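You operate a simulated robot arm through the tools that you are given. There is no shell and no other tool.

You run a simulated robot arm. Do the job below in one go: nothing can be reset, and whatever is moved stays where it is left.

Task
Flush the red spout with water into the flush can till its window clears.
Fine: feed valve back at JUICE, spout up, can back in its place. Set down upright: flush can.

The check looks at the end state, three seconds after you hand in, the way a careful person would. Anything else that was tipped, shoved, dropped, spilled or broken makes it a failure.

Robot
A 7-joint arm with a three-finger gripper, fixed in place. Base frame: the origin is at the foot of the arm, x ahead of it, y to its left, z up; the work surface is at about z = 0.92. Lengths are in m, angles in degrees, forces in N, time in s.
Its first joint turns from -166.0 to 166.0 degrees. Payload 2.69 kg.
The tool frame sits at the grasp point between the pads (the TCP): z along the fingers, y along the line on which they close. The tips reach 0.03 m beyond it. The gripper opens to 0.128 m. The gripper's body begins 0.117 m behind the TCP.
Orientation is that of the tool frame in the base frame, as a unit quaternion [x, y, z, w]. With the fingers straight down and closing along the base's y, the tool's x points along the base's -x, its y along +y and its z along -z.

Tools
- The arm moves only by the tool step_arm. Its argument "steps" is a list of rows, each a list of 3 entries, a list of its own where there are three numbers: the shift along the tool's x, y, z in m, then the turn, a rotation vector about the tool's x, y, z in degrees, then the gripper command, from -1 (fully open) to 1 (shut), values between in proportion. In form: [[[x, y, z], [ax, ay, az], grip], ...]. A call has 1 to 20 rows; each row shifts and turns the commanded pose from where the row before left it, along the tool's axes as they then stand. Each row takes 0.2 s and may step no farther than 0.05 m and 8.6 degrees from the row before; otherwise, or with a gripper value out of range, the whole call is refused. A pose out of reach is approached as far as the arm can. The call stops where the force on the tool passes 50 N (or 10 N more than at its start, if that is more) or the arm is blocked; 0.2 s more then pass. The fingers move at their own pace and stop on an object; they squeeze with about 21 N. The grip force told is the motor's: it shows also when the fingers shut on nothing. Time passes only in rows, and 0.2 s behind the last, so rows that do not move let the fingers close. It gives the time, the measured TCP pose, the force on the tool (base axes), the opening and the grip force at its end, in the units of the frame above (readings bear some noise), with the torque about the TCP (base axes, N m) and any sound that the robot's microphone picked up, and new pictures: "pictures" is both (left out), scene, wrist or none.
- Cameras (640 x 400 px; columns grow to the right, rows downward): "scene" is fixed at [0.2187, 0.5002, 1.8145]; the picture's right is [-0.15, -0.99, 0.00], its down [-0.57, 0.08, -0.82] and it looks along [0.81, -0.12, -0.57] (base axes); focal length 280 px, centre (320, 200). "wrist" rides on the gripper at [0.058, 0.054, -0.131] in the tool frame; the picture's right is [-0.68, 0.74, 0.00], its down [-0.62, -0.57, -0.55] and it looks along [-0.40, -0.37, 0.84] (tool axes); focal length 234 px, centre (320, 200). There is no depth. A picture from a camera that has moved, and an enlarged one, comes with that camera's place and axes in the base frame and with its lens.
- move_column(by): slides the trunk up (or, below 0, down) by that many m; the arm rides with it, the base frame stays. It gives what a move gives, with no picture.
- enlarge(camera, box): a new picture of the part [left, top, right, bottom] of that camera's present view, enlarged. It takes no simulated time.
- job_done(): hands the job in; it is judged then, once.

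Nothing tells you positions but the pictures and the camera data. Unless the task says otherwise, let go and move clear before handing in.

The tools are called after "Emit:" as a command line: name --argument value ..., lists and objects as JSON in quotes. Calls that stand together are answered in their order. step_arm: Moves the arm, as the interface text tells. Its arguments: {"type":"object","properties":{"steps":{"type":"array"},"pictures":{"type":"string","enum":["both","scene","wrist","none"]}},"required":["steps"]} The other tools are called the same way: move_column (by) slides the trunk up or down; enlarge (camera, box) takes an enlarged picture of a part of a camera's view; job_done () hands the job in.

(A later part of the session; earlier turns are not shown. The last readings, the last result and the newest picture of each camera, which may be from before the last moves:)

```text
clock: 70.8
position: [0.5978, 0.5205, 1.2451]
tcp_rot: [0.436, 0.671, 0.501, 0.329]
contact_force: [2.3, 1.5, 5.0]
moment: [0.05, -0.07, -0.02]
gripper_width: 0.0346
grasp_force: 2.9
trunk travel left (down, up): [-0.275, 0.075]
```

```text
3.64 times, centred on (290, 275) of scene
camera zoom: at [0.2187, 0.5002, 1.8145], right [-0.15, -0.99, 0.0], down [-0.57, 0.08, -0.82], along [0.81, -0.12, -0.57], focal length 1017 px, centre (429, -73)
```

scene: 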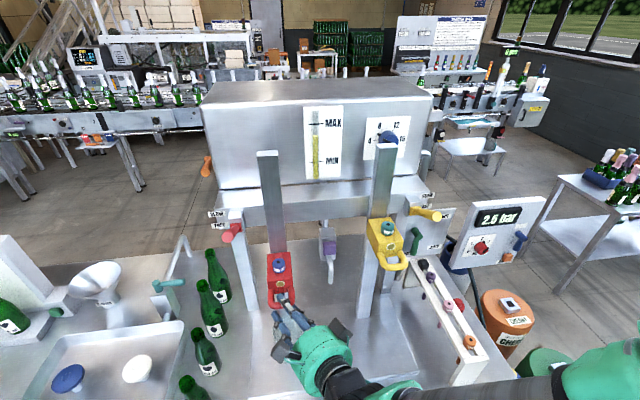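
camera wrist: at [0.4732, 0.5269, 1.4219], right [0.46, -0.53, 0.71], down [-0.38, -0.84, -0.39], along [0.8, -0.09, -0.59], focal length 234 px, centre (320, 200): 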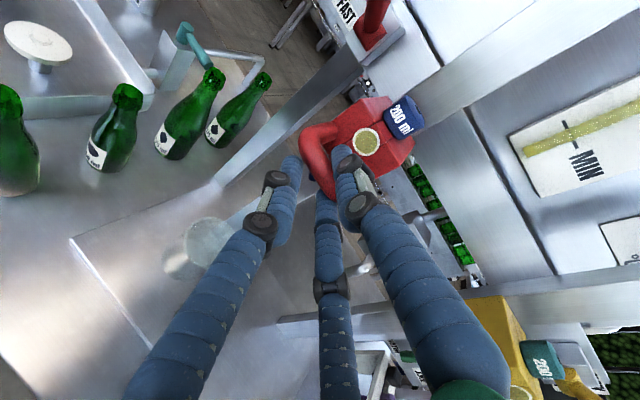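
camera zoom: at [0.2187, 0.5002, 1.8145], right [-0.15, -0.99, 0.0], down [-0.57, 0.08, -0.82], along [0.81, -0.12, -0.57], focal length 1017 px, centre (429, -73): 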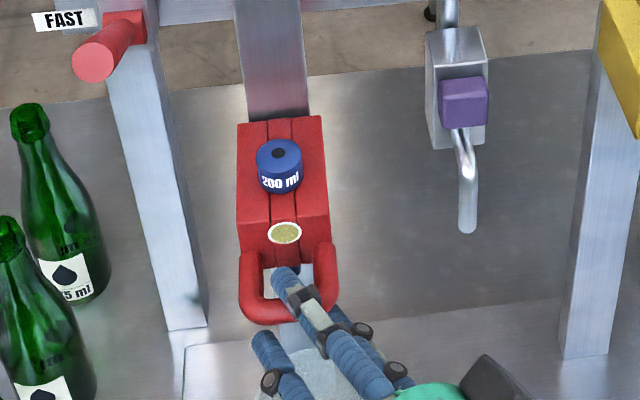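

Emit:
step_arm --steps '[[[0, -0.0144, 0.0042], [0, 0, 0], 0.52], [[0, -0.0144, 0.0042], [0, 0, 0], 0.52], [[0, -0.0144, 0.0042], [0, 0, 0], 0.52], [[0, -0.0144, 0.0042], [0, 0, 0], 0.52]]'

Emit:
enlarge --camera "scene" --box '[230, 240, 350, 360]'

Emit:
enlarge --camera "wrist" --box '[180, 60, 460, 260]'

```text
clock: 71.8
position: [0.5977, 0.5189, 1.1856]
tcp_rot: [0.436, 0.671, 0.501, 0.329]
contact_force: [2.0, 0.9, 2.9]
moment: [-0.17, 0.32, -0.03]
gripper_width: 0.0349
grasp_force: 3.3
trunk travel left (down, up): [-0.275, 0.075]
camera wrist: at [0.4728, 0.5271, 1.2728], right [0.46, -0.53, 0.71], down [-0.38, -0.84, -0.39], along [0.8, -0.09, -0.59], focal length 234 px, centre (320, 200)
```

scene: 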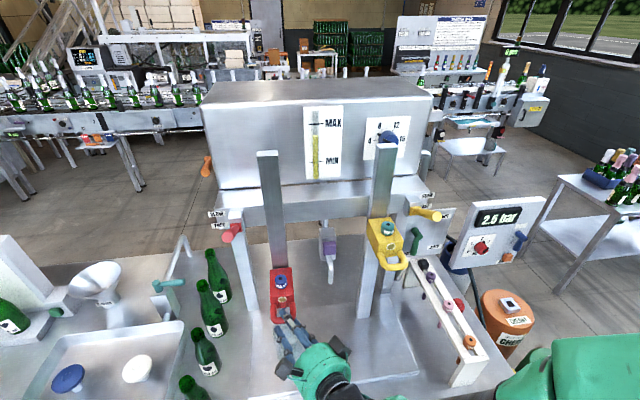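
wrist: 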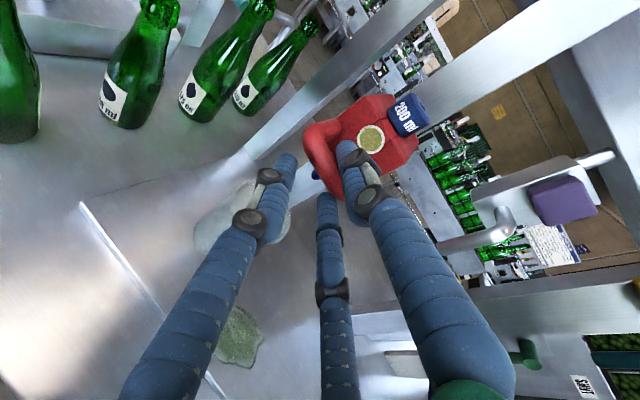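

```text
3.33 times, centred on (290, 300) of scene
camera zoom: at [0.2187, 0.5002, 1.8145], right [-0.15, -0.99, 0.0], down [-0.57, 0.08, -0.82], along [0.81, -0.12, -0.57], focal length 932 px, centre (420, -133)
```

zoom: 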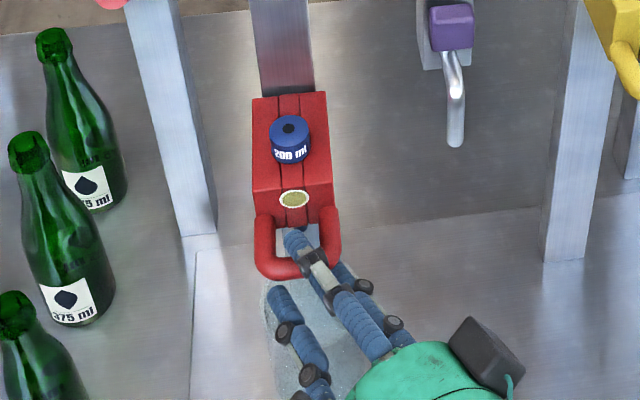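

```text
2.00 times, centred on (320, 160) of wrist
camera zoom: at [0.4728, 0.5271, 1.2728], right [0.46, -0.53, 0.71], down [-0.38, -0.84, -0.39], along [0.8, -0.09, -0.59], focal length 468 px, centre (320, 280)
```

zoom: 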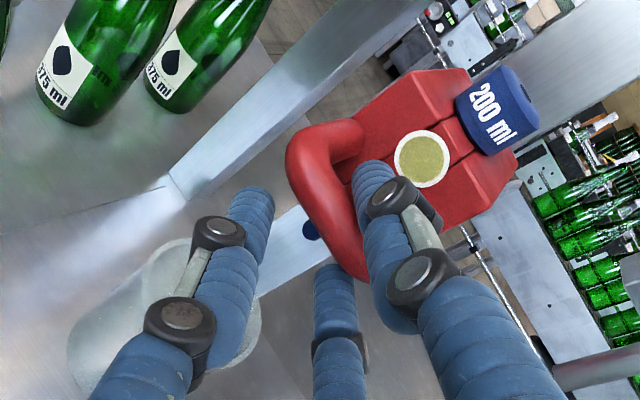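

The spout has come down about 14.5 cm and the nozzle tip is at z≈1.125, still 8 cm above the can's rim. I'll continue with smaller steps.

Emit:
step_arm --steps '[[[0, -0.0144, 0.0042], [0, 0, 0], 0.52], [[0, -0.0144, 0.0042], [0, 0, 0], 0.52], [[0, -0.0144, 0.0042], [0, 0, 0], 0.52]]'

Emit:
enlarge --camera "scene" --box '[230, 250, 350, 370]'

Emit:
enlarge --camera "wrist" --box '[180, 60, 460, 260]'

```text
clock: 72.6
position: [0.5973, 0.519, 1.1411]
tcp_rot: [0.436, 0.672, 0.5, 0.329]
contact_force: [3.9, 2.1, 4.0]
moment: [0.0, -0.05, 0.0]
gripper_width: 0.0343
grasp_force: 3.0
trunk travel left (down, up): [-0.275, 0.075]
camera wrist: at [0.4729, 0.5271, 1.2281], right [0.46, -0.53, 0.71], down [-0.38, -0.84, -0.39], along [0.8, -0.09, -0.59], focal length 234 px, centre (320, 200)
```

scene: 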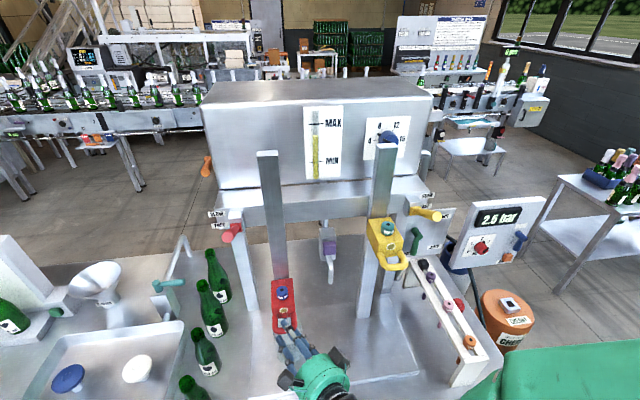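
wrist: 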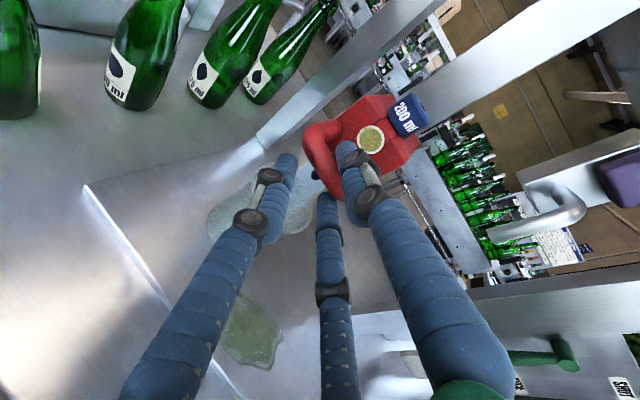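

```text
3.33 times, centred on (290, 310) of scene
camera zoom: at [0.2187, 0.5002, 1.8145], right [-0.15, -0.99, 0.0], down [-0.57, 0.08, -0.82], along [0.81, -0.12, -0.57], focal length 932 px, centre (420, -167)
```

zoom: 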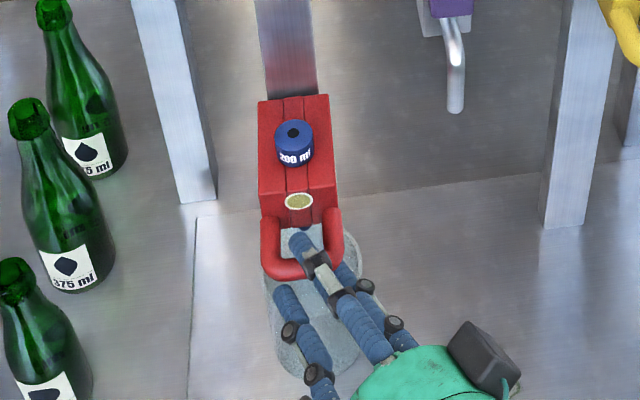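

```text
2.00 times, centred on (320, 160) of wrist
camera zoom: at [0.4729, 0.5271, 1.2281], right [0.46, -0.53, 0.71], down [-0.38, -0.84, -0.39], along [0.8, -0.09, -0.59], focal length 468 px, centre (320, 280)
```

zoom: 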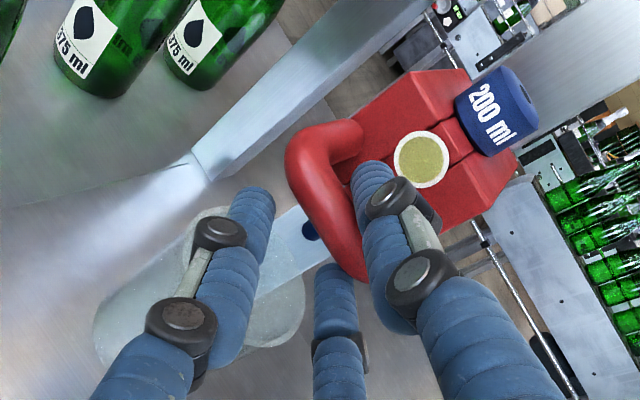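

Emit:
step_arm --steps '[[[0, -0.0144, 0.0042], [0, 0, 0], 0.52], [[0, -0.0144, 0.0042], [0, 0, 0], 0.52]]'

Emit:
enlarge --camera "scene" --box '[230, 250, 350, 370]'

Emit:
enlarge --camera "wrist" --box '[180, 60, 460, 260]'

```text
clock: 73.2
position: [0.5989, 0.5197, 1.1161]
tcp_rot: [0.435, 0.668, 0.504, 0.331]
contact_force: [4.0, -2.6, 28.8]
moment: [0.31, -0.49, -0.26]
gripper_width: 0.0503
grasp_force: 14.8
trunk travel left (down, up): [-0.275, 0.075]
camera wrist: at [0.4728, 0.5278, 1.2024], right [0.46, -0.54, 0.71], down [-0.38, -0.84, -0.39], along [0.81, -0.09, -0.58], focal length 234 px, centre (320, 200)
```

scene: 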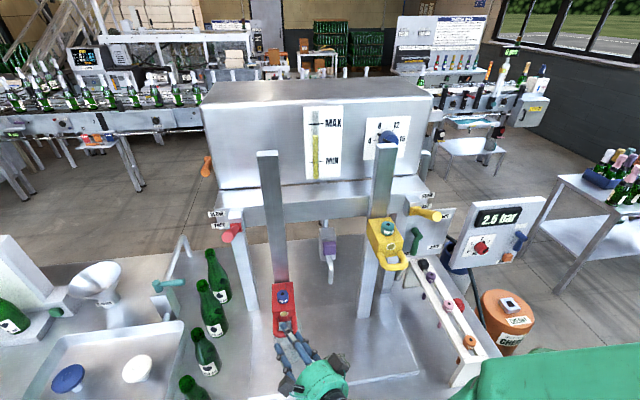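
wrist: 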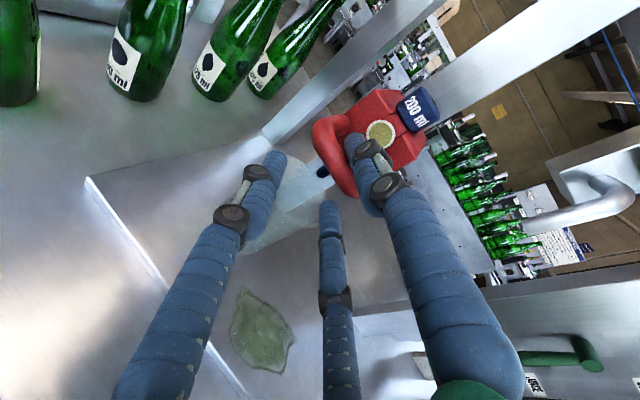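

```text
3.33 times, centred on (290, 310) of scene
camera zoom: at [0.2187, 0.5002, 1.8145], right [-0.15, -0.99, 0.0], down [-0.57, 0.08, -0.82], along [0.81, -0.12, -0.57], focal length 932 px, centre (420, -167)
```

zoom: 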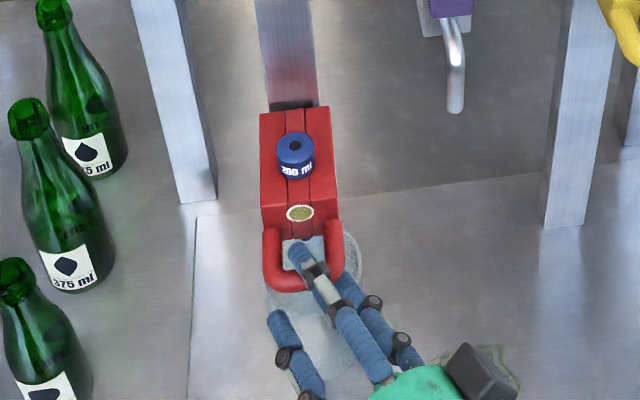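

```text
2.00 times, centred on (320, 160) of wrist
camera zoom: at [0.4728, 0.5278, 1.2024], right [0.46, -0.54, 0.71], down [-0.38, -0.84, -0.39], along [0.81, -0.09, -0.58], focal length 468 px, centre (320, 280)
```

zoom: 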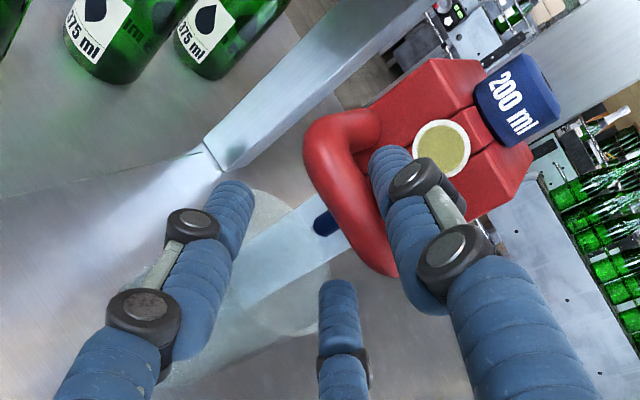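

The spout met a firm stop (about 29 N) with the nozzle tip just above the can's mouth. I'll hold it there a moment and watch the window and listen for flow.

Emit:
step_arm --steps '[[[0, 0, 0], [0, 0, 0], 0.52], [[0, 0, 0], [0, 0, 0], 0.52], [[0, 0, 0], [0, 0, 0], 0.52], [[0, 0, 0], [0, 0, 0], 0.52], [[0, 0, 0], [0, 0, 0], 0.52]]'

Emit:
enlarge --camera "scene" --box '[250, 270, 330, 350]'

Emit:
enlarge --camera "wrist" --box '[240, 60, 440, 240]'

```text
clock: 74.4
position: [0.5973, 0.5188, 1.1127]
tcp_rot: [0.436, 0.67, 0.503, 0.329]
contact_force: [14.0, 5.8, 35.4]
moment: [0.22, -0.38, 0.0]
gripper_width: 0.0559
grasp_force: 18.7
trunk travel left (down, up): [-0.275, 0.075]
camera wrist: at [0.4724, 0.5276, 1.2], right [0.46, -0.53, 0.71], down [-0.38, -0.84, -0.39], along [0.81, -0.09, -0.59], focal length 234 px, centre (320, 200)
```

scene: 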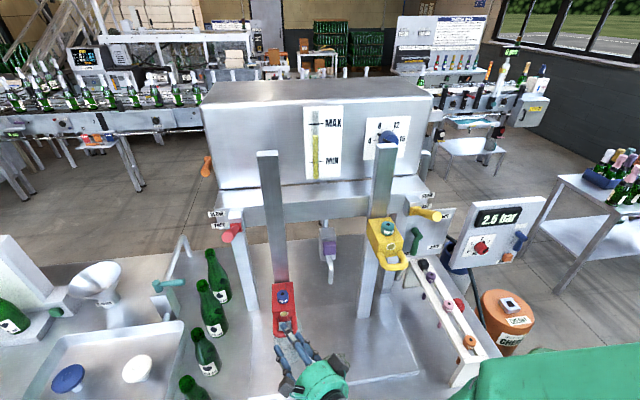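
wrist: 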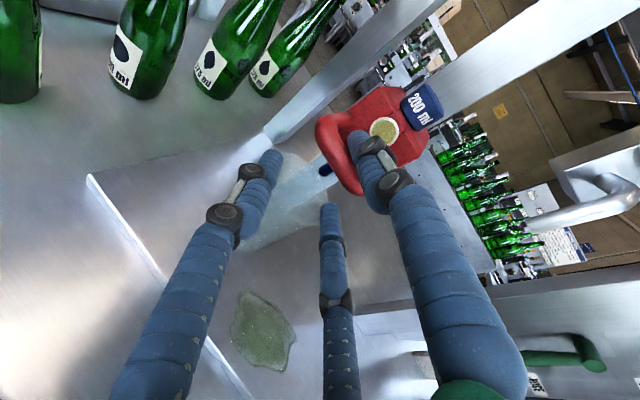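

```text
5.00 times, centred on (290, 310) of scene
camera zoom: at [0.2187, 0.5002, 1.8145], right [-0.15, -0.99, 0.0], down [-0.57, 0.08, -0.82], along [0.81, -0.12, -0.57], focal length 1399 px, centre (470, -350)
```

zoom: 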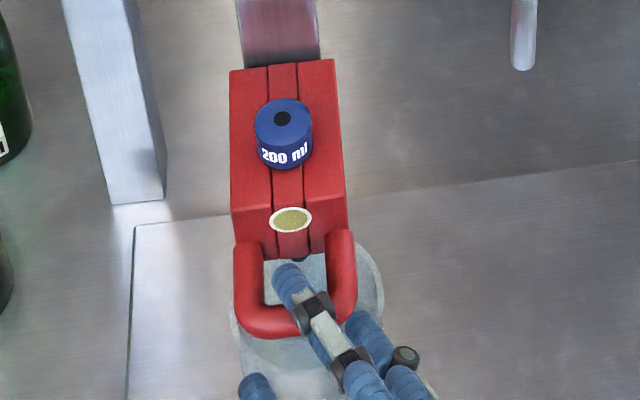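

```text
2.22 times, centred on (340, 150) of wrist
camera zoom: at [0.4724, 0.5276, 1.2], right [0.46, -0.53, 0.71], down [-0.38, -0.84, -0.39], along [0.81, -0.09, -0.59], focal length 520 px, centre (276, 311)
```

zoom: 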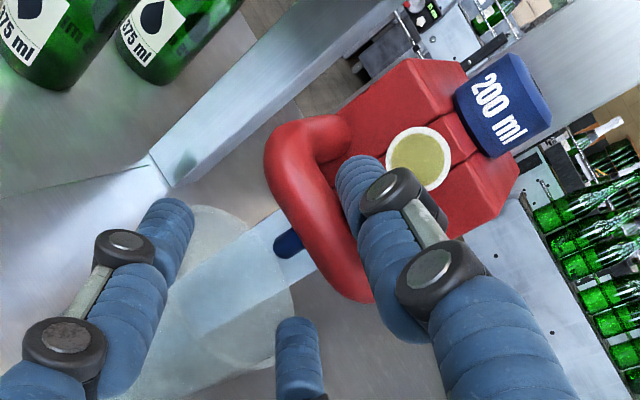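

No flow sound and the window is still juice-coloured. I'll look closely at what is stopping the spout and at the red speed lever.

Emit:
enlarge --camera "scene" --box '[265, 300, 315, 350]'

Emit:
enlarge --camera "scene" --box '[200, 200, 260, 250]'

Emit:
enlarge --camera "wrist" --box '[230, 130, 360, 230]'

Emit:
enlarge --camera "scene" --box '[395, 200, 465, 260]'

```text
8.00 times, centred on (290, 325) of scene
camera zoom: at [0.2187, 0.5002, 1.8145], right [-0.15, -0.99, 0.0], down [-0.57, 0.08, -0.82], along [0.81, -0.12, -0.57], focal length 2238 px, centre (560, -800)
```

zoom: 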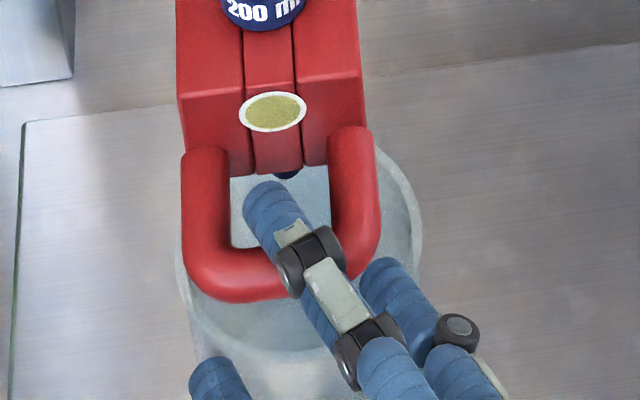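

```text
8.00 times, centred on (230, 225) of scene
camera zoom: at [0.2187, 0.5002, 1.8145], right [-0.15, -0.99, 0.0], down [-0.57, 0.08, -0.82], along [0.81, -0.12, -0.57], focal length 2238 px, centre (1040, 0)
```

zoom: 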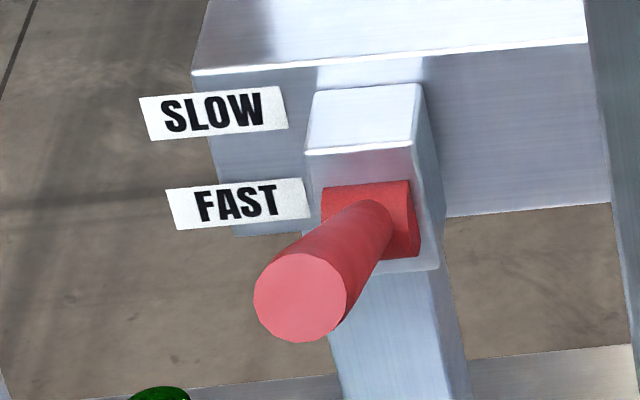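

```text
4.00 times, centred on (295, 180) of wrist
camera zoom: at [0.4724, 0.5276, 1.2], right [0.46, -0.53, 0.71], down [-0.38, -0.84, -0.39], along [0.81, -0.09, -0.59], focal length 937 px, centre (420, 280)
```

zoom: 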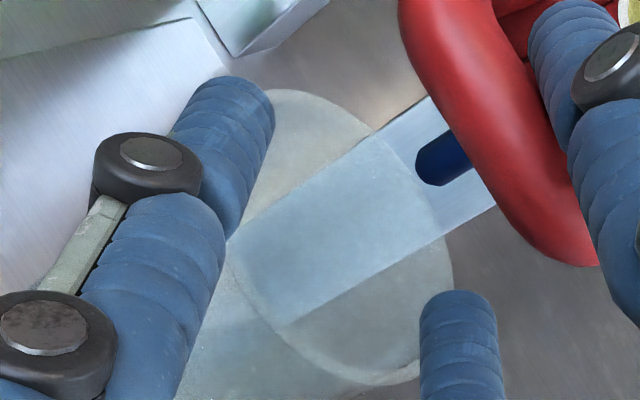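

```text
6.67 times, centred on (430, 230) of scene
camera zoom: at [0.2187, 0.5002, 1.8145], right [-0.15, -0.99, 0.0], down [-0.57, 0.08, -0.82], along [0.81, -0.12, -0.57], focal length 1865 px, centre (-413, 0)
```

zoom: 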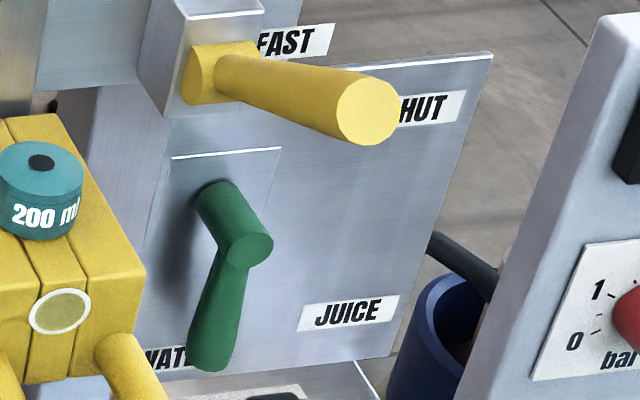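

The red lever sits up at what seems to be its SLOW position, so any flow might be slow and quiet. I'll hold the spout down a bit longer and compare.

Emit:
step_arm --steps '[[[0, 0, 0], [0, 0, 0], 0.52], [[0, 0, 0], [0, 0, 0], 0.52], [[0, 0, 0], [0, 0, 0], 0.52], [[0, 0, 0], [0, 0, 0], 0.52], [[0, 0, 0], [0, 0, 0], 0.52], [[0, 0, 0], [0, 0, 0], 0.52], [[0, 0, 0], [0, 0, 0], 0.52], [[0, 0, 0], [0, 0, 0], 0.52], [[0, 0, 0], [0, 0, 0], 0.52], [[0, 0, 0], [0, 0, 0], 0.52], [[0, 0, 0], [0, 0, 0], 0.52], [[0, 0, 0], [0, 0, 0], 0.52]]' --pictures "wrist"

Emit:
enlarge --camera "scene" --box '[250, 280, 330, 360]'

Emit:
enlarge --camera "wrist" --box '[230, 80, 440, 230]'

```text
clock: 77.0
position: [0.5971, 0.5181, 1.1115]
tcp_rot: [0.435, 0.67, 0.503, 0.329]
contact_force: [14.9, 8.2, 36.4]
moment: [0.17, -0.37, 0.05]
gripper_width: 0.057
grasp_force: 19.6
trunk travel left (down, up): [-0.275, 0.075]
camera wrist: at [0.4723, 0.5275, 1.1996], right [0.46, -0.53, 0.71], down [-0.38, -0.84, -0.39], along [0.81, -0.09, -0.59], focal length 234 px, centre (320, 200)
```

wrist: 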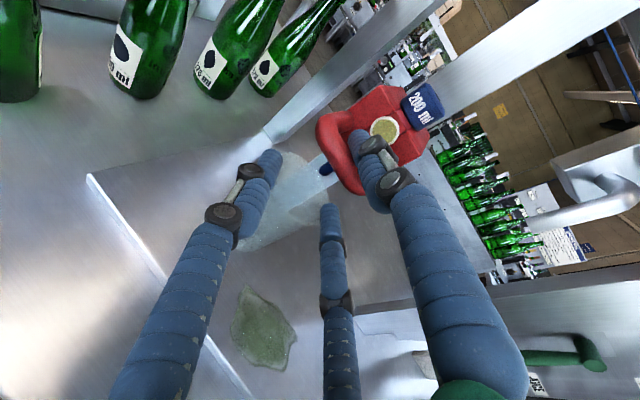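

```text
5.00 times, centred on (290, 320) of scene
camera zoom: at [0.2187, 0.5002, 1.8145], right [-0.15, -0.99, 0.0], down [-0.57, 0.08, -0.82], along [0.81, -0.12, -0.57], focal length 1399 px, centre (470, -400)
```

zoom: 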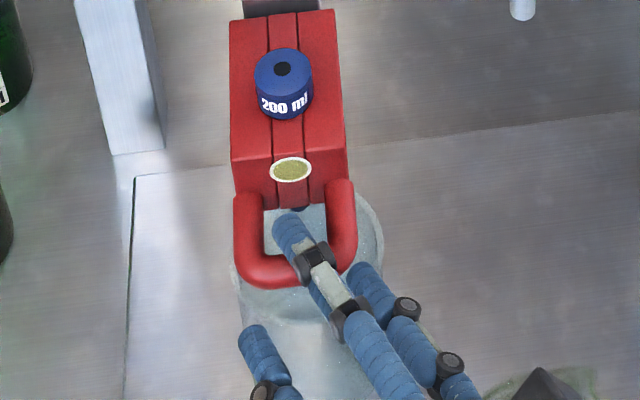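

```text
2.67 times, centred on (335, 155) of wrist
camera zoom: at [0.4723, 0.5275, 1.1996], right [0.46, -0.53, 0.71], down [-0.38, -0.84, -0.39], along [0.81, -0.09, -0.59], focal length 624 px, centre (280, 320)
```

zoom: 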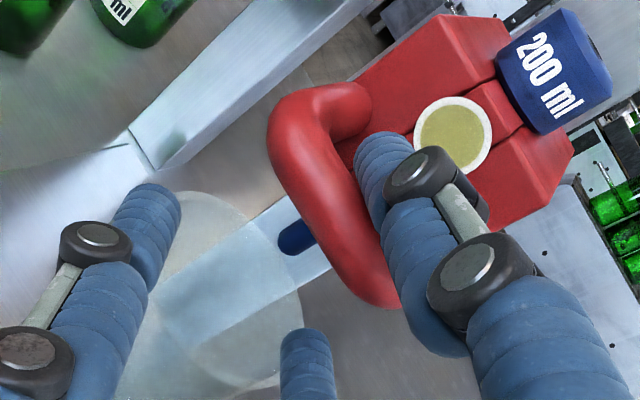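

Still no flow, so flow is probably started with the red SLOW/FAST lever. First I'll check whether the spout stays down by itself when I ease off.

Emit:
step_arm --steps '[[[0, 0.0096, -0.0028], [0, 0, 0], 0.2], [[0, 0.0077, -0.0022], [0, 0, 0], 0.2], [[0, 0, 0], [0, 0, 0], 0.2], [[0, 0, 0], [0, 0, 0], 0.2]]' --pictures "wrist"

Emit:
enlarge --camera "scene" --box '[250, 280, 330, 360]'

Emit:
enlarge --camera "wrist" --box '[230, 80, 440, 230]'

```text
clock: 78.0
position: [0.5979, 0.519, 1.127]
tcp_rot: [0.436, 0.672, 0.501, 0.329]
contact_force: [0.3, 0.3, 0.7]
moment: [-0.03, 0.03, -0.01]
gripper_width: 0.0512
grasp_force: 0.2
trunk travel left (down, up): [-0.275, 0.075]
camera wrist: at [0.4726, 0.5277, 1.216], right [0.46, -0.53, 0.71], down [-0.38, -0.84, -0.39], along [0.8, -0.09, -0.59], focal length 234 px, centre (320, 200)
```

wrist: 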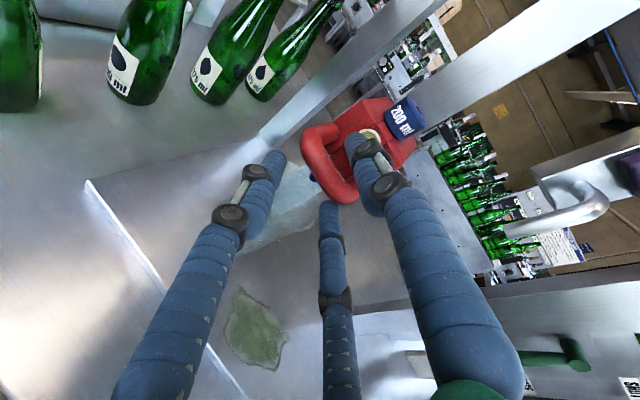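

```text
5.00 times, centred on (290, 320) of scene
camera zoom: at [0.2187, 0.5002, 1.8145], right [-0.15, -0.99, 0.0], down [-0.57, 0.08, -0.82], along [0.81, -0.12, -0.57], focal length 1399 px, centre (470, -400)
```

zoom: 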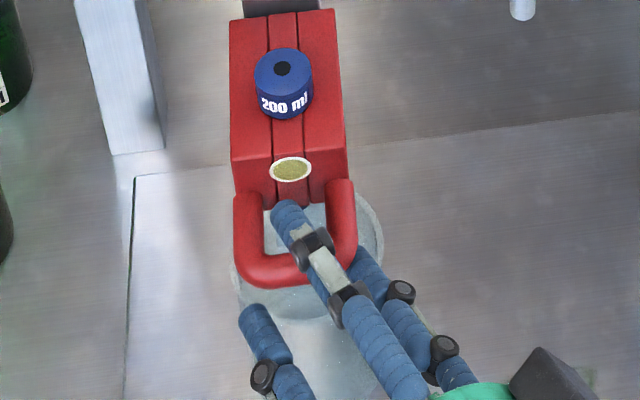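

```text
2.67 times, centred on (335, 155) of wrist
camera zoom: at [0.4726, 0.5277, 1.216], right [0.46, -0.53, 0.71], down [-0.38, -0.84, -0.39], along [0.8, -0.09, -0.59], focal length 624 px, centre (280, 320)
```

zoom: 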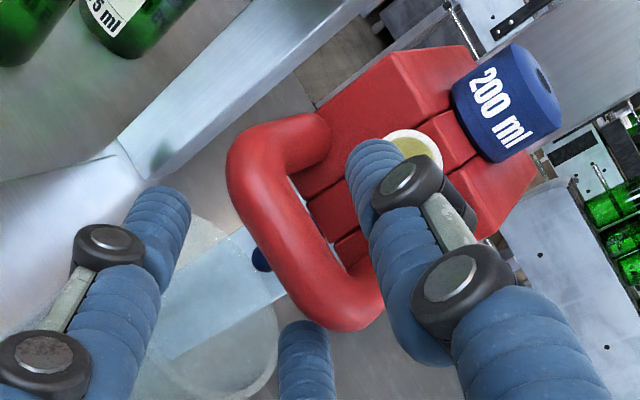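

The spout stays down on its own with zero force, so both the nozzle and the can are set. I'll withdraw from the handle and go up to the red SLOW/FAST lever to start the flow.

Emit:
step_arm --steps '[[[0, 0, -0.03], [0, 0, 0], 0.2], [[0, 0, -0.03], [0, 0, 0], 0.2], [[0, 0, -0.03], [0, 0, 0], 0.2], [[0, 0, -0.03], [0, 0, 0], 0.2], [[0.0069, 0.0405, -0.0086], [0, 0, 0], 1], [[0.0069, 0.0405, -0.0086], [0, 0, 0], 1], [[0.0069, 0.0405, -0.0086], [0, 0, 0], 1], [[0.0069, 0.0405, -0.0086], [0, 0, 0], 1], [[0.0069, 0.0405, -0.0086], [0, 0, 0], 1], [[0.0069, 0.0405, -0.0086], [0, 0, 0], 1], [[0.0069, 0.0405, -0.0086], [0, 0, 0], 1], [[0.0069, 0.0405, -0.0086], [0, 0, 0], 1], [[0.0059, 0.0084, 0.0412], [0, 0, 0], 1], [[0.0059, 0.0084, 0.0412], [0, 0, 0], 1], [[0.0059, 0.0084, 0.0412], [0, 0, 0], 1], [[0, 0, 0], [0, 0, 0], 1]]'

Emit:
enlarge --camera "wrist" --box '[240, 60, 440, 240]'

Emit:
enlarge --camera "scene" --box '[200, 180, 340, 340]'

```text
clock: 81.4
position: [0.5997, 0.603, 1.4813]
tcp_rot: [0.436, 0.671, 0.502, 0.329]
contact_force: [-0.1, 0.2, -0.1]
moment: [0.04, -0.04, -0.04]
gripper_width: 0.0022
grasp_force: 20.8
trunk travel left (down, up): [-0.275, 0.075]
camera wrist: at [0.4749, 0.6111, 1.5698], right [0.46, -0.53, 0.71], down [-0.38, -0.84, -0.39], along [0.8, -0.09, -0.59], focal length 234 px, centre (320, 200)
```

scene: 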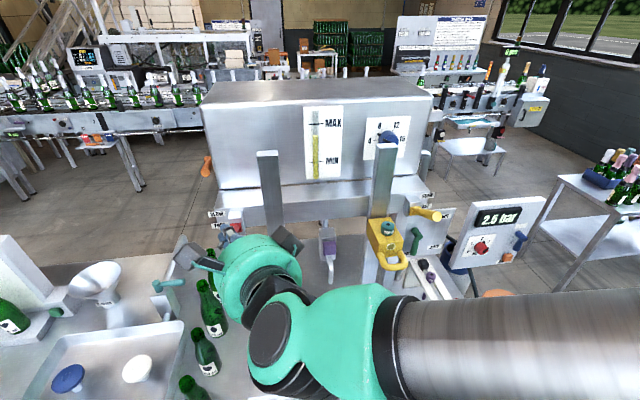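
wrist: 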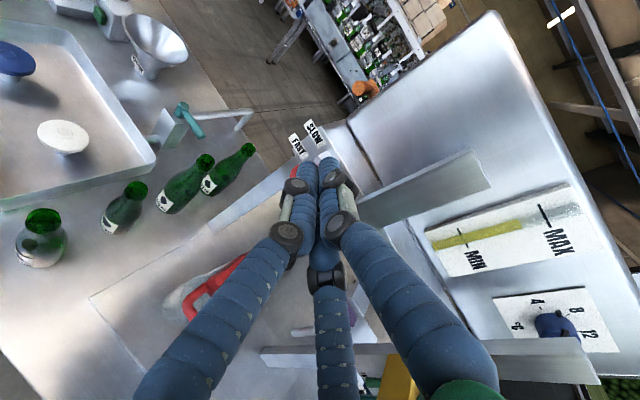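

```text
2.22 times, centred on (340, 150) of wrist
camera zoom: at [0.4749, 0.6111, 1.5698], right [0.46, -0.53, 0.71], down [-0.38, -0.84, -0.39], along [0.8, -0.09, -0.59], focal length 520 px, centre (276, 311)
```

zoom: 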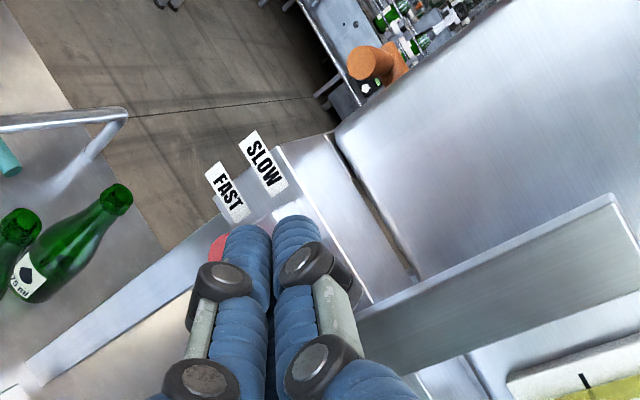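

```text
2.50 times, centred on (270, 260) of scene
camera zoom: at [0.2187, 0.5002, 1.8145], right [-0.15, -0.99, 0.0], down [-0.57, 0.08, -0.82], along [0.81, -0.12, -0.57], focal length 699 px, centre (445, 50)
```

zoom: 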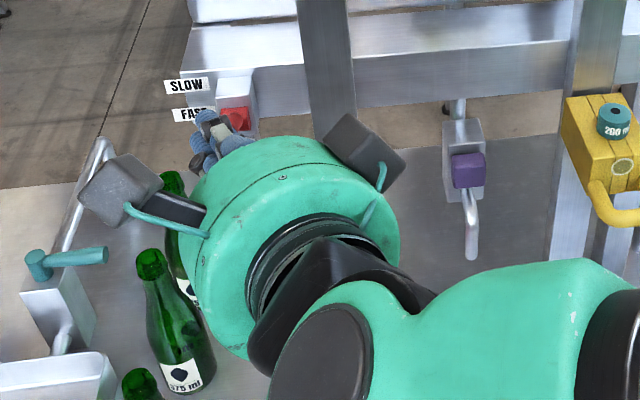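

The labels straddle the lever's pivot (SLOW slightly above, FAST slightly below) and the lever points well above both, so I take its current position as off. I'll bring the closed fingers over the lever and press down in small steps.

Emit:
step_arm --steps '[[[-0.0074, 0.0074, 0.0373], [0, 0, 0], 1], [[-0.0074, 0.0074, 0.0373], [0, 0, 0], 1], [[0, 0, 0], [0, 0, 0], 1]]'

Emit:
enlarge --camera "wrist" --box '[200, 60, 440, 240]'

Emit:
enlarge --camera "scene" --box '[200, 190, 270, 260]'

```text
clock: 82.2
position: [0.675, 0.6194, 1.4763]
tcp_rot: [0.435, 0.671, 0.502, 0.33]
contact_force: [0.5, 0.4, 0.0]
moment: [-0.02, 0.01, 0.03]
gripper_width: 0.0023
grasp_force: 21.2
trunk travel left (down, up): [-0.275, 0.075]
camera wrist: at [0.5502, 0.627, 1.5644], right [0.46, -0.53, 0.71], down [-0.38, -0.84, -0.39], along [0.8, -0.09, -0.59], focal length 234 px, centre (320, 200)
```

scene: 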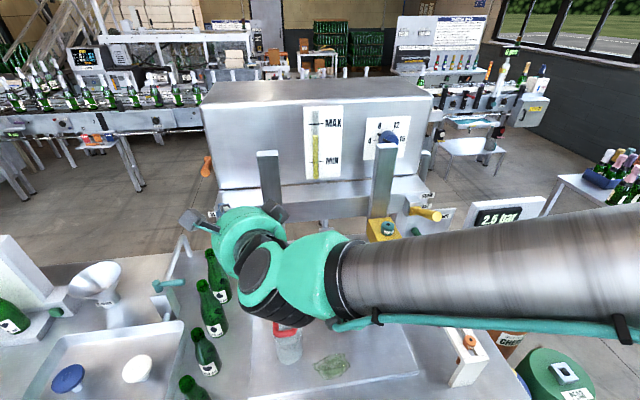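
wrist: 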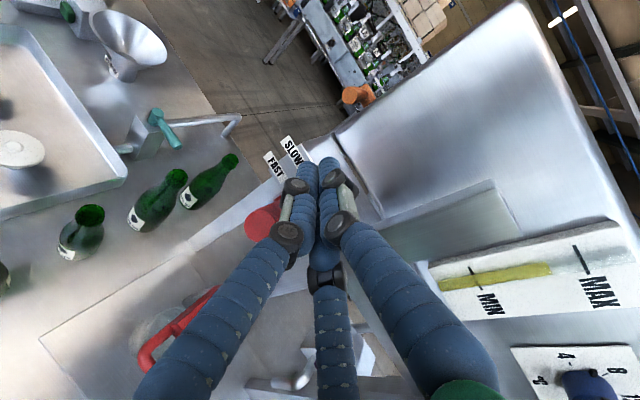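

```text
2.22 times, centred on (320, 150) of wrist
camera zoom: at [0.5502, 0.627, 1.5644], right [0.46, -0.53, 0.71], down [-0.38, -0.84, -0.39], along [0.8, -0.09, -0.59], focal length 520 px, centre (320, 311)
```

zoom: 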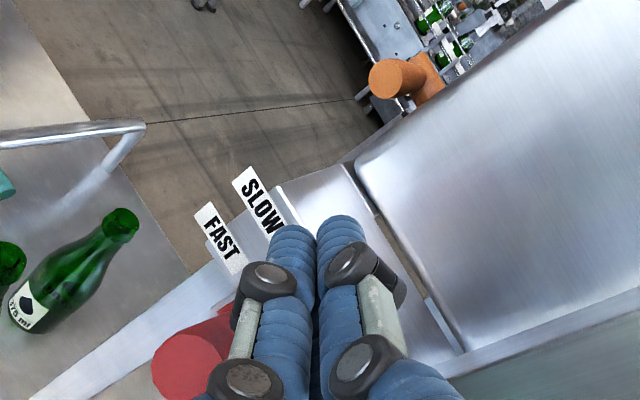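

```text
5.71 times, centred on (235, 225) of scene
camera zoom: at [0.2187, 0.5002, 1.8145], right [-0.15, -0.99, 0.0], down [-0.57, 0.08, -0.82], along [0.81, -0.12, -0.57], focal length 1598 px, centre (806, 57)
```

zoom: 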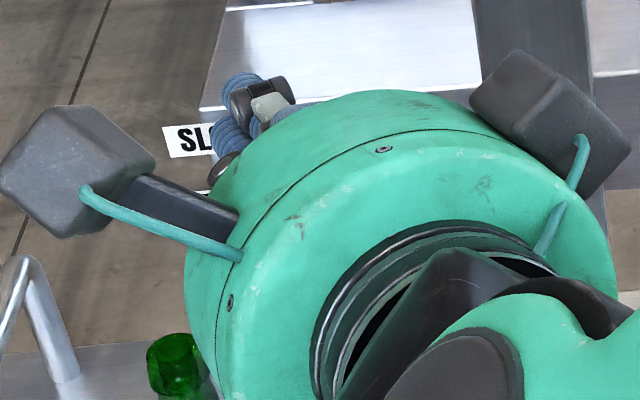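

The fingers are above the lever. I'll press down in small steps now.

Emit:
step_arm --steps '[[[0, -0.0077, 0.0022], [0, 0, 0], 1], [[0, -0.0077, 0.0022], [0, 0, 0], 1], [[0, -0.0077, 0.0022], [0, 0, 0], 1]]' --pictures "wrist"

Emit:
enlarge --camera "wrist" --box '[100, 100, 340, 380]'

```text
clock: 83.0
position: [0.675, 0.6184, 1.4523]
tcp_rot: [0.435, 0.671, 0.502, 0.329]
contact_force: [-0.2, 0.2, -0.5]
moment: [0.03, 0.0, 0.0]
gripper_width: 0.0021
grasp_force: 20.8
trunk travel left (down, up): [-0.275, 0.075]
camera wrist: at [0.5498, 0.6271, 1.5399], right [0.46, -0.53, 0.71], down [-0.38, -0.84, -0.39], along [0.8, -0.09, -0.59], focal length 234 px, centre (320, 200)
```

wrist: 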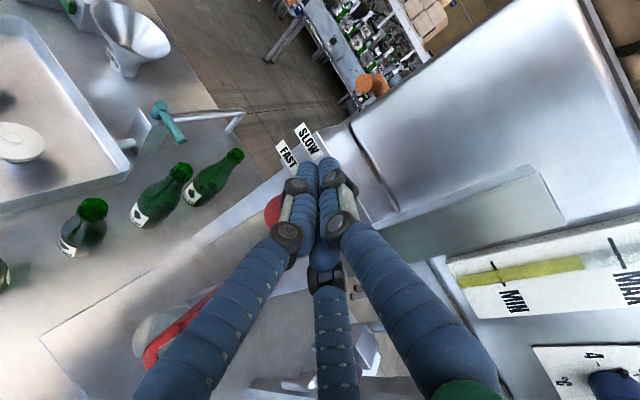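

```text
1.43 times, centred on (220, 240) of wrist
camera zoom: at [0.5498, 0.6271, 1.5399], right [0.46, -0.53, 0.71], down [-0.38, -0.84, -0.39], along [0.8, -0.09, -0.59], focal length 334 px, centre (463, 143)
```

zoom: 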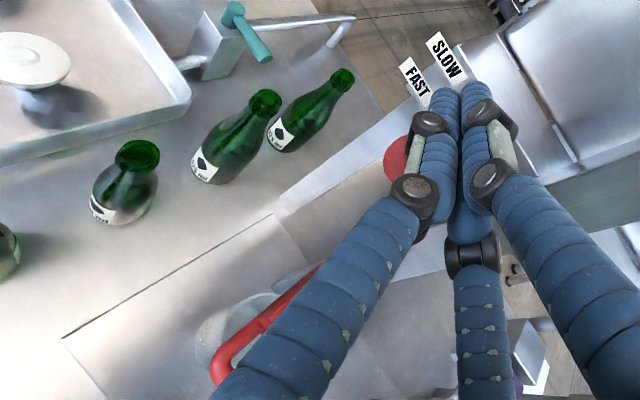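

Emit:
step_arm --steps '[[[0, -0.0077, 0.0022], [0, 0, 0], 1], [[0, -0.0077, 0.0022], [0, 0, 0], 1]]' --pictures "none"

Emit:
step_arm --steps '[[[0, -0.0077, 0.0022], [0, 0, 0], 1]]' --pictures "wrist"

Emit:
enlarge --camera "wrist" --box '[100, 100, 340, 380]'

```text
clock: 83.6
position: [0.6749, 0.6182, 1.4347]
tcp_rot: [0.435, 0.671, 0.502, 0.33]
contact_force: [0.0, -0.3, 0.4]
moment: [-0.01, -0.03, -0.02]
gripper_width: 0.0025
grasp_force: 21.2
trunk travel left (down, up): [-0.275, 0.075]
```

```text
clock: 84.0
position: [0.6757, 0.6177, 1.4266]
tcp_rot: [0.435, 0.671, 0.502, 0.329]
contact_force: [0.7, 0.6, 0.7]
moment: [-0.01, 0.0, -0.01]
gripper_width: 0.0021
grasp_force: 21.3
trunk travel left (down, up): [-0.275, 0.075]
camera wrist: at [0.5501, 0.6267, 1.5152], right [0.46, -0.53, 0.71], down [-0.38, -0.84, -0.39], along [0.8, -0.09, -0.59], focal length 234 px, centre (320, 200)
```

wrist: 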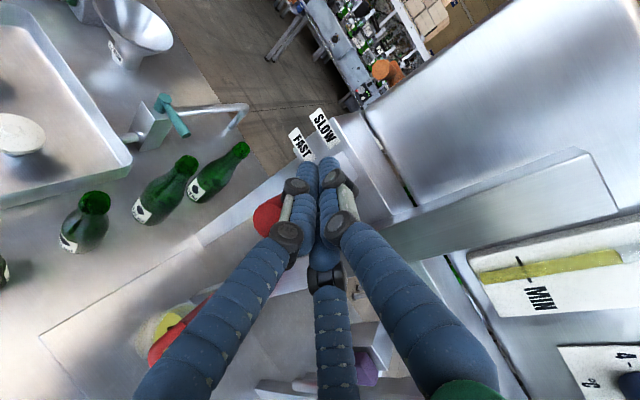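

```text
1.43 times, centred on (220, 240) of wrist
camera zoom: at [0.5501, 0.6267, 1.5152], right [0.46, -0.53, 0.71], down [-0.38, -0.84, -0.39], along [0.8, -0.09, -0.59], focal length 334 px, centre (463, 143)
```

zoom: 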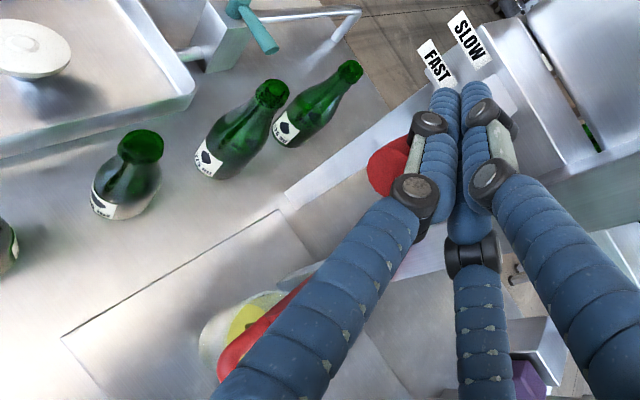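

Flow has started: yellow liquid is collecting in the can. I'll hold here and check level and colour in short intervals.

Emit:
enlarge --camera "scene" --box '[240, 300, 340, 380]'

Emit:
step_arm --steps '[[[0, 0, 0], [0, 0, 0], 1], [[0, 0, 0], [0, 0, 0], 1]]' --pictures "both"

Emit:
enlarge --camera "scene" --box '[240, 300, 340, 380]'

Emit:
enlarge --camera "wrist" --box '[120, 260, 240, 380]'

```text
5.00 times, centred on (290, 340) of scene
camera zoom: at [0.2187, 0.5002, 1.8145], right [-0.15, -0.99, 0.0], down [-0.57, 0.08, -0.82], along [0.81, -0.12, -0.57], focal length 1399 px, centre (470, -500)
```

zoom: 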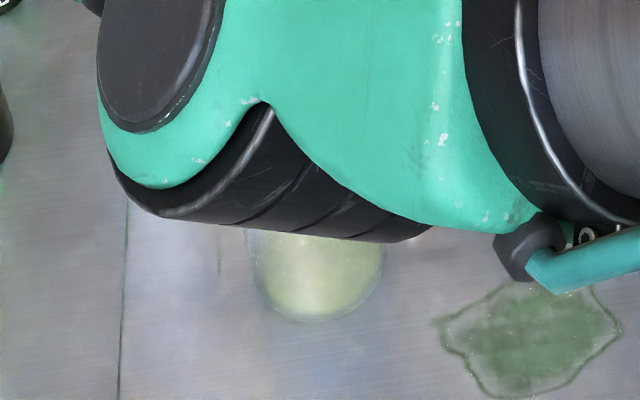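

```text
clock: 84.6
position: [0.6758, 0.6185, 1.4267]
tcp_rot: [0.436, 0.67, 0.502, 0.33]
contact_force: [0.1, 0.4, 0.2]
moment: [0.04, -0.01, 0.02]
gripper_width: 0.0024
grasp_force: 21.1
trunk travel left (down, up): [-0.275, 0.075]
camera wrist: at [0.5501, 0.6267, 1.5153], right [0.46, -0.53, 0.71], down [-0.38, -0.84, -0.39], along [0.8, -0.09, -0.59], focal length 234 px, centre (320, 200)
```

scene: 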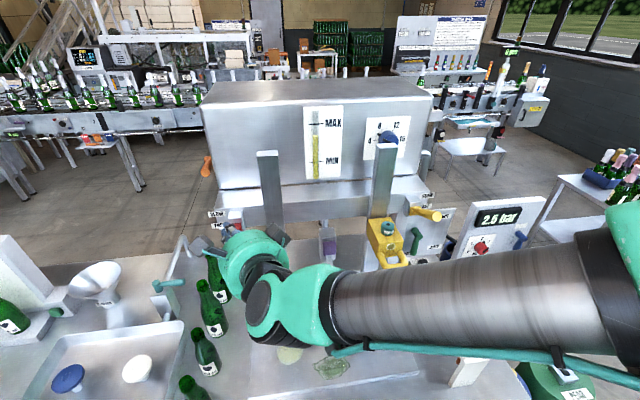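
wrist: 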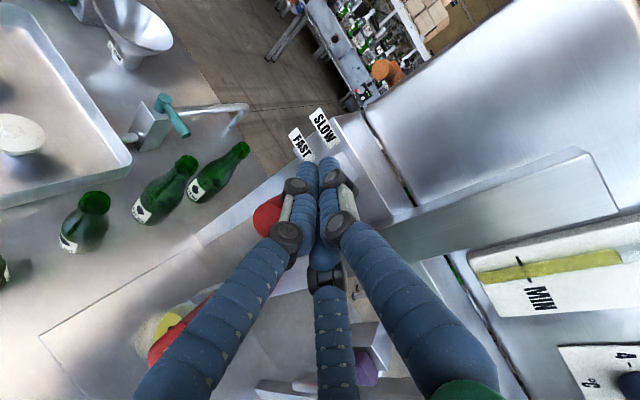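

```text
5.00 times, centred on (290, 340) of scene
camera zoom: at [0.2187, 0.5002, 1.8145], right [-0.15, -0.99, 0.0], down [-0.57, 0.08, -0.82], along [0.81, -0.12, -0.57], focal length 1399 px, centre (470, -500)
```

zoom: 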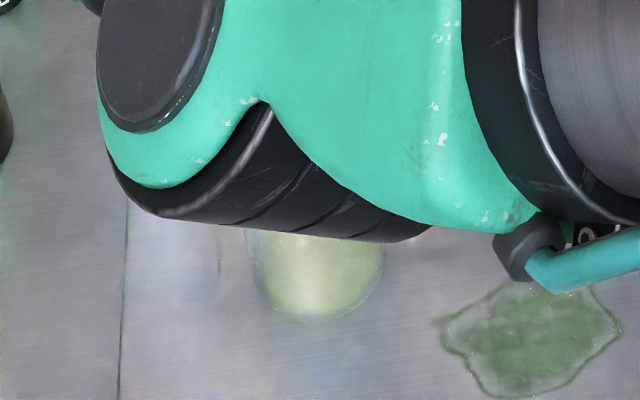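

```text
3.33 times, centred on (180, 320) of wrist
camera zoom: at [0.5501, 0.6267, 1.5153], right [0.46, -0.53, 0.71], down [-0.38, -0.84, -0.39], along [0.8, -0.09, -0.59], focal length 781 px, centre (787, -200)
```

zoom: 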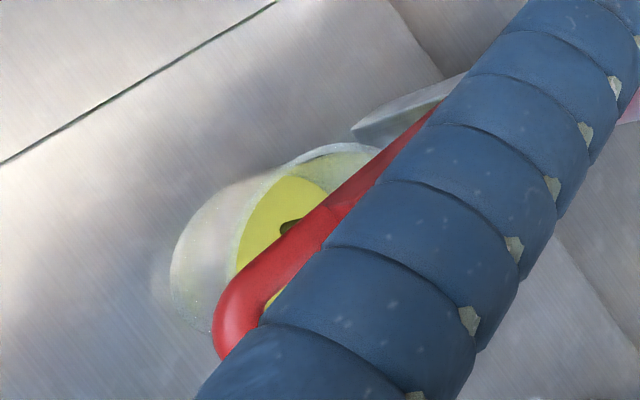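

Emit:
step_arm --steps '[[[0, 0, 0], [0, 0, 0], 1], [[0, 0, 0], [0, 0, 0], 1], [[0, 0, 0], [0, 0, 0], 1]]' --pictures "none"

Emit:
enlarge --camera "wrist" --box '[120, 260, 240, 380]'

Emit:
enlarge --camera "wrist" --box '[200, 80, 400, 260]'

Emit:
enlarge --camera "scene" --box '[260, 330, 330, 380]'

```text
clock: 85.4
position: [0.6744, 0.6176, 1.4274]
tcp_rot: [0.436, 0.671, 0.501, 0.33]
contact_force: [0.3, 0.6, -0.3]
moment: [0.0, -0.01, 0.04]
gripper_width: 0.0024
grasp_force: 21.4
trunk travel left (down, up): [-0.275, 0.075]
```

```text
3.33 times, centred on (180, 320) of wrist
camera zoom: at [0.55, 0.6266, 1.5153], right [0.46, -0.53, 0.71], down [-0.38, -0.84, -0.39], along [0.8, -0.09, -0.59], focal length 781 px, centre (787, -200)
```

zoom: 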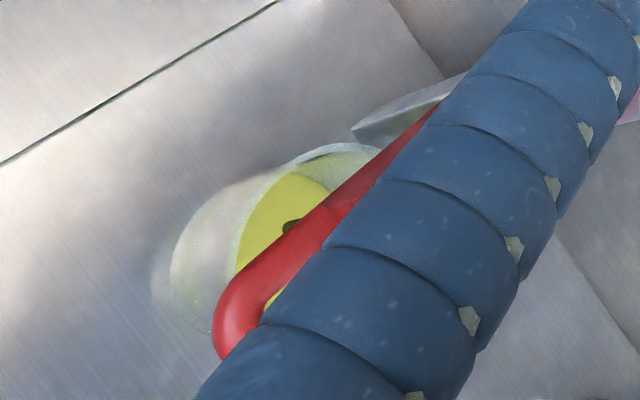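

```text
2.22 times, centred on (300, 170) of wrist
camera zoom: at [0.55, 0.6266, 1.5153], right [0.46, -0.53, 0.71], down [-0.38, -0.84, -0.39], along [0.8, -0.09, -0.59], focal length 520 px, centre (364, 267)
```

zoom: 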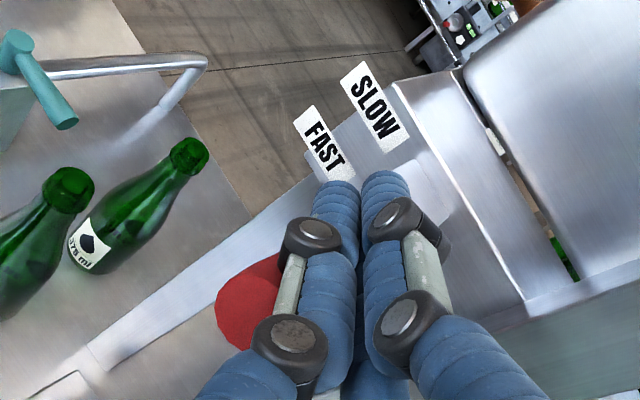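

```text
8.00 times, centred on (295, 355) of scene
camera zoom: at [0.2187, 0.5002, 1.8145], right [-0.15, -0.99, 0.0], down [-0.57, 0.08, -0.82], along [0.81, -0.12, -0.57], focal length 2238 px, centre (520, -1040)
```

zoom: 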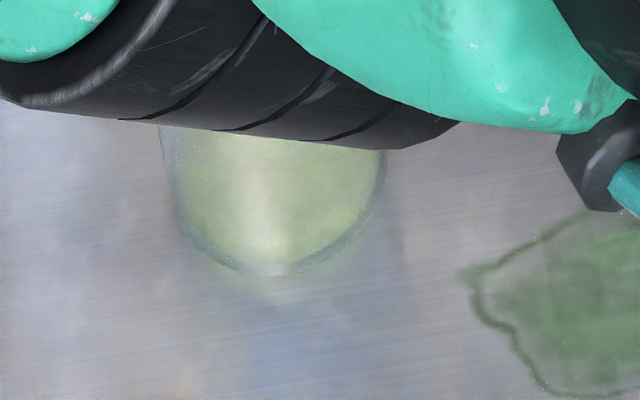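

The level hasn't changed over the last 1.4 s, so flow seems to have stopped, possibly as a metered dose. I'll lift off the lever and draw back so the scene camera can see the window and can.

Emit:
step_arm --steps '[[[0, 0.03, -0.03], [0, 0, 0], 1], [[0, 0.02, -0.045], [0, 0, 0], 1], [[-0.02, 0.0, -0.045], [0, 0, 0], 1], [[-0.02, 0.0, -0.045], [0, 0, 0], 1]]'

Emit:
enlarge --camera "scene" --box '[190, 190, 350, 370]'

Emit:
enlarge --camera "wrist" --box '[160, 60, 420, 300]'

```text
clock: 86.4
position: [0.5571, 0.5218, 1.5227]
tcp_rot: [0.435, 0.671, 0.502, 0.329]
contact_force: [0.3, -0.6, 0.5]
moment: [-0.01, 0.04, 0.05]
gripper_width: 0.0022
grasp_force: 21.1
trunk travel left (down, up): [-0.275, 0.075]
camera wrist: at [0.4322, 0.5304, 1.6102], right [0.46, -0.53, 0.71], down [-0.38, -0.84, -0.39], along [0.8, -0.09, -0.59], focal length 234 px, centre (320, 200)
```

scene: 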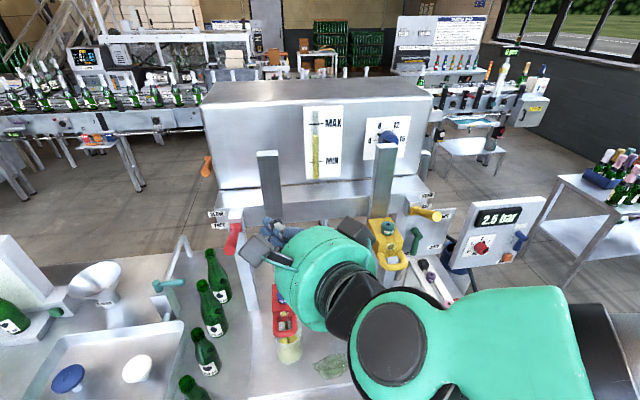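
wrist: 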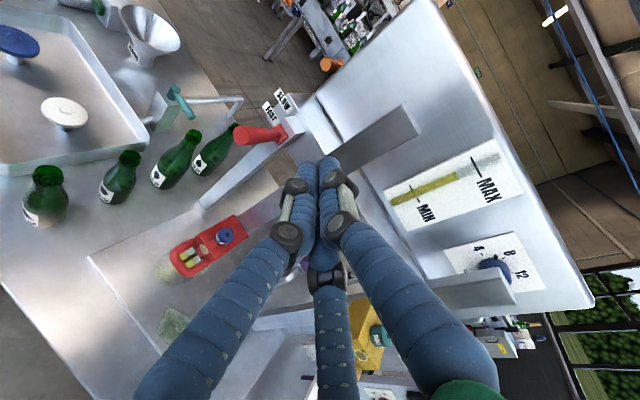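

```text
2.22 times, centred on (270, 280) of scene
camera zoom: at [0.2187, 0.5002, 1.8145], right [-0.15, -0.99, 0.0], down [-0.57, 0.08, -0.82], along [0.81, -0.12, -0.57], focal length 622 px, centre (431, 22)
```

zoom: 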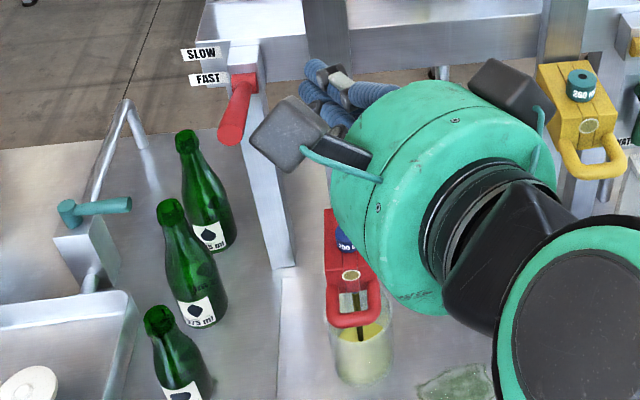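

```text
1.67 times, centred on (290, 180) of wrist
camera zoom: at [0.4322, 0.5304, 1.6102], right [0.46, -0.53, 0.71], down [-0.38, -0.84, -0.39], along [0.8, -0.09, -0.59], focal length 390 px, centre (370, 233)
```

zoom: 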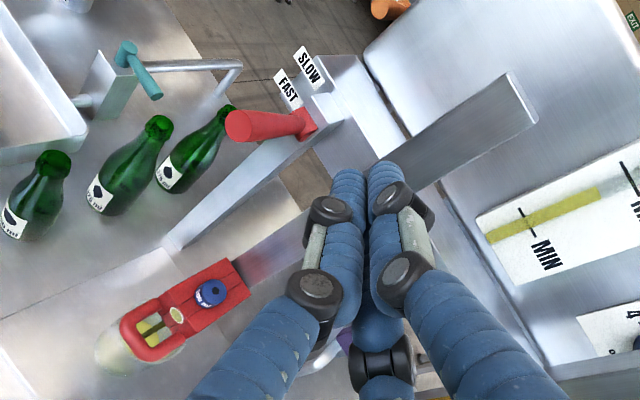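

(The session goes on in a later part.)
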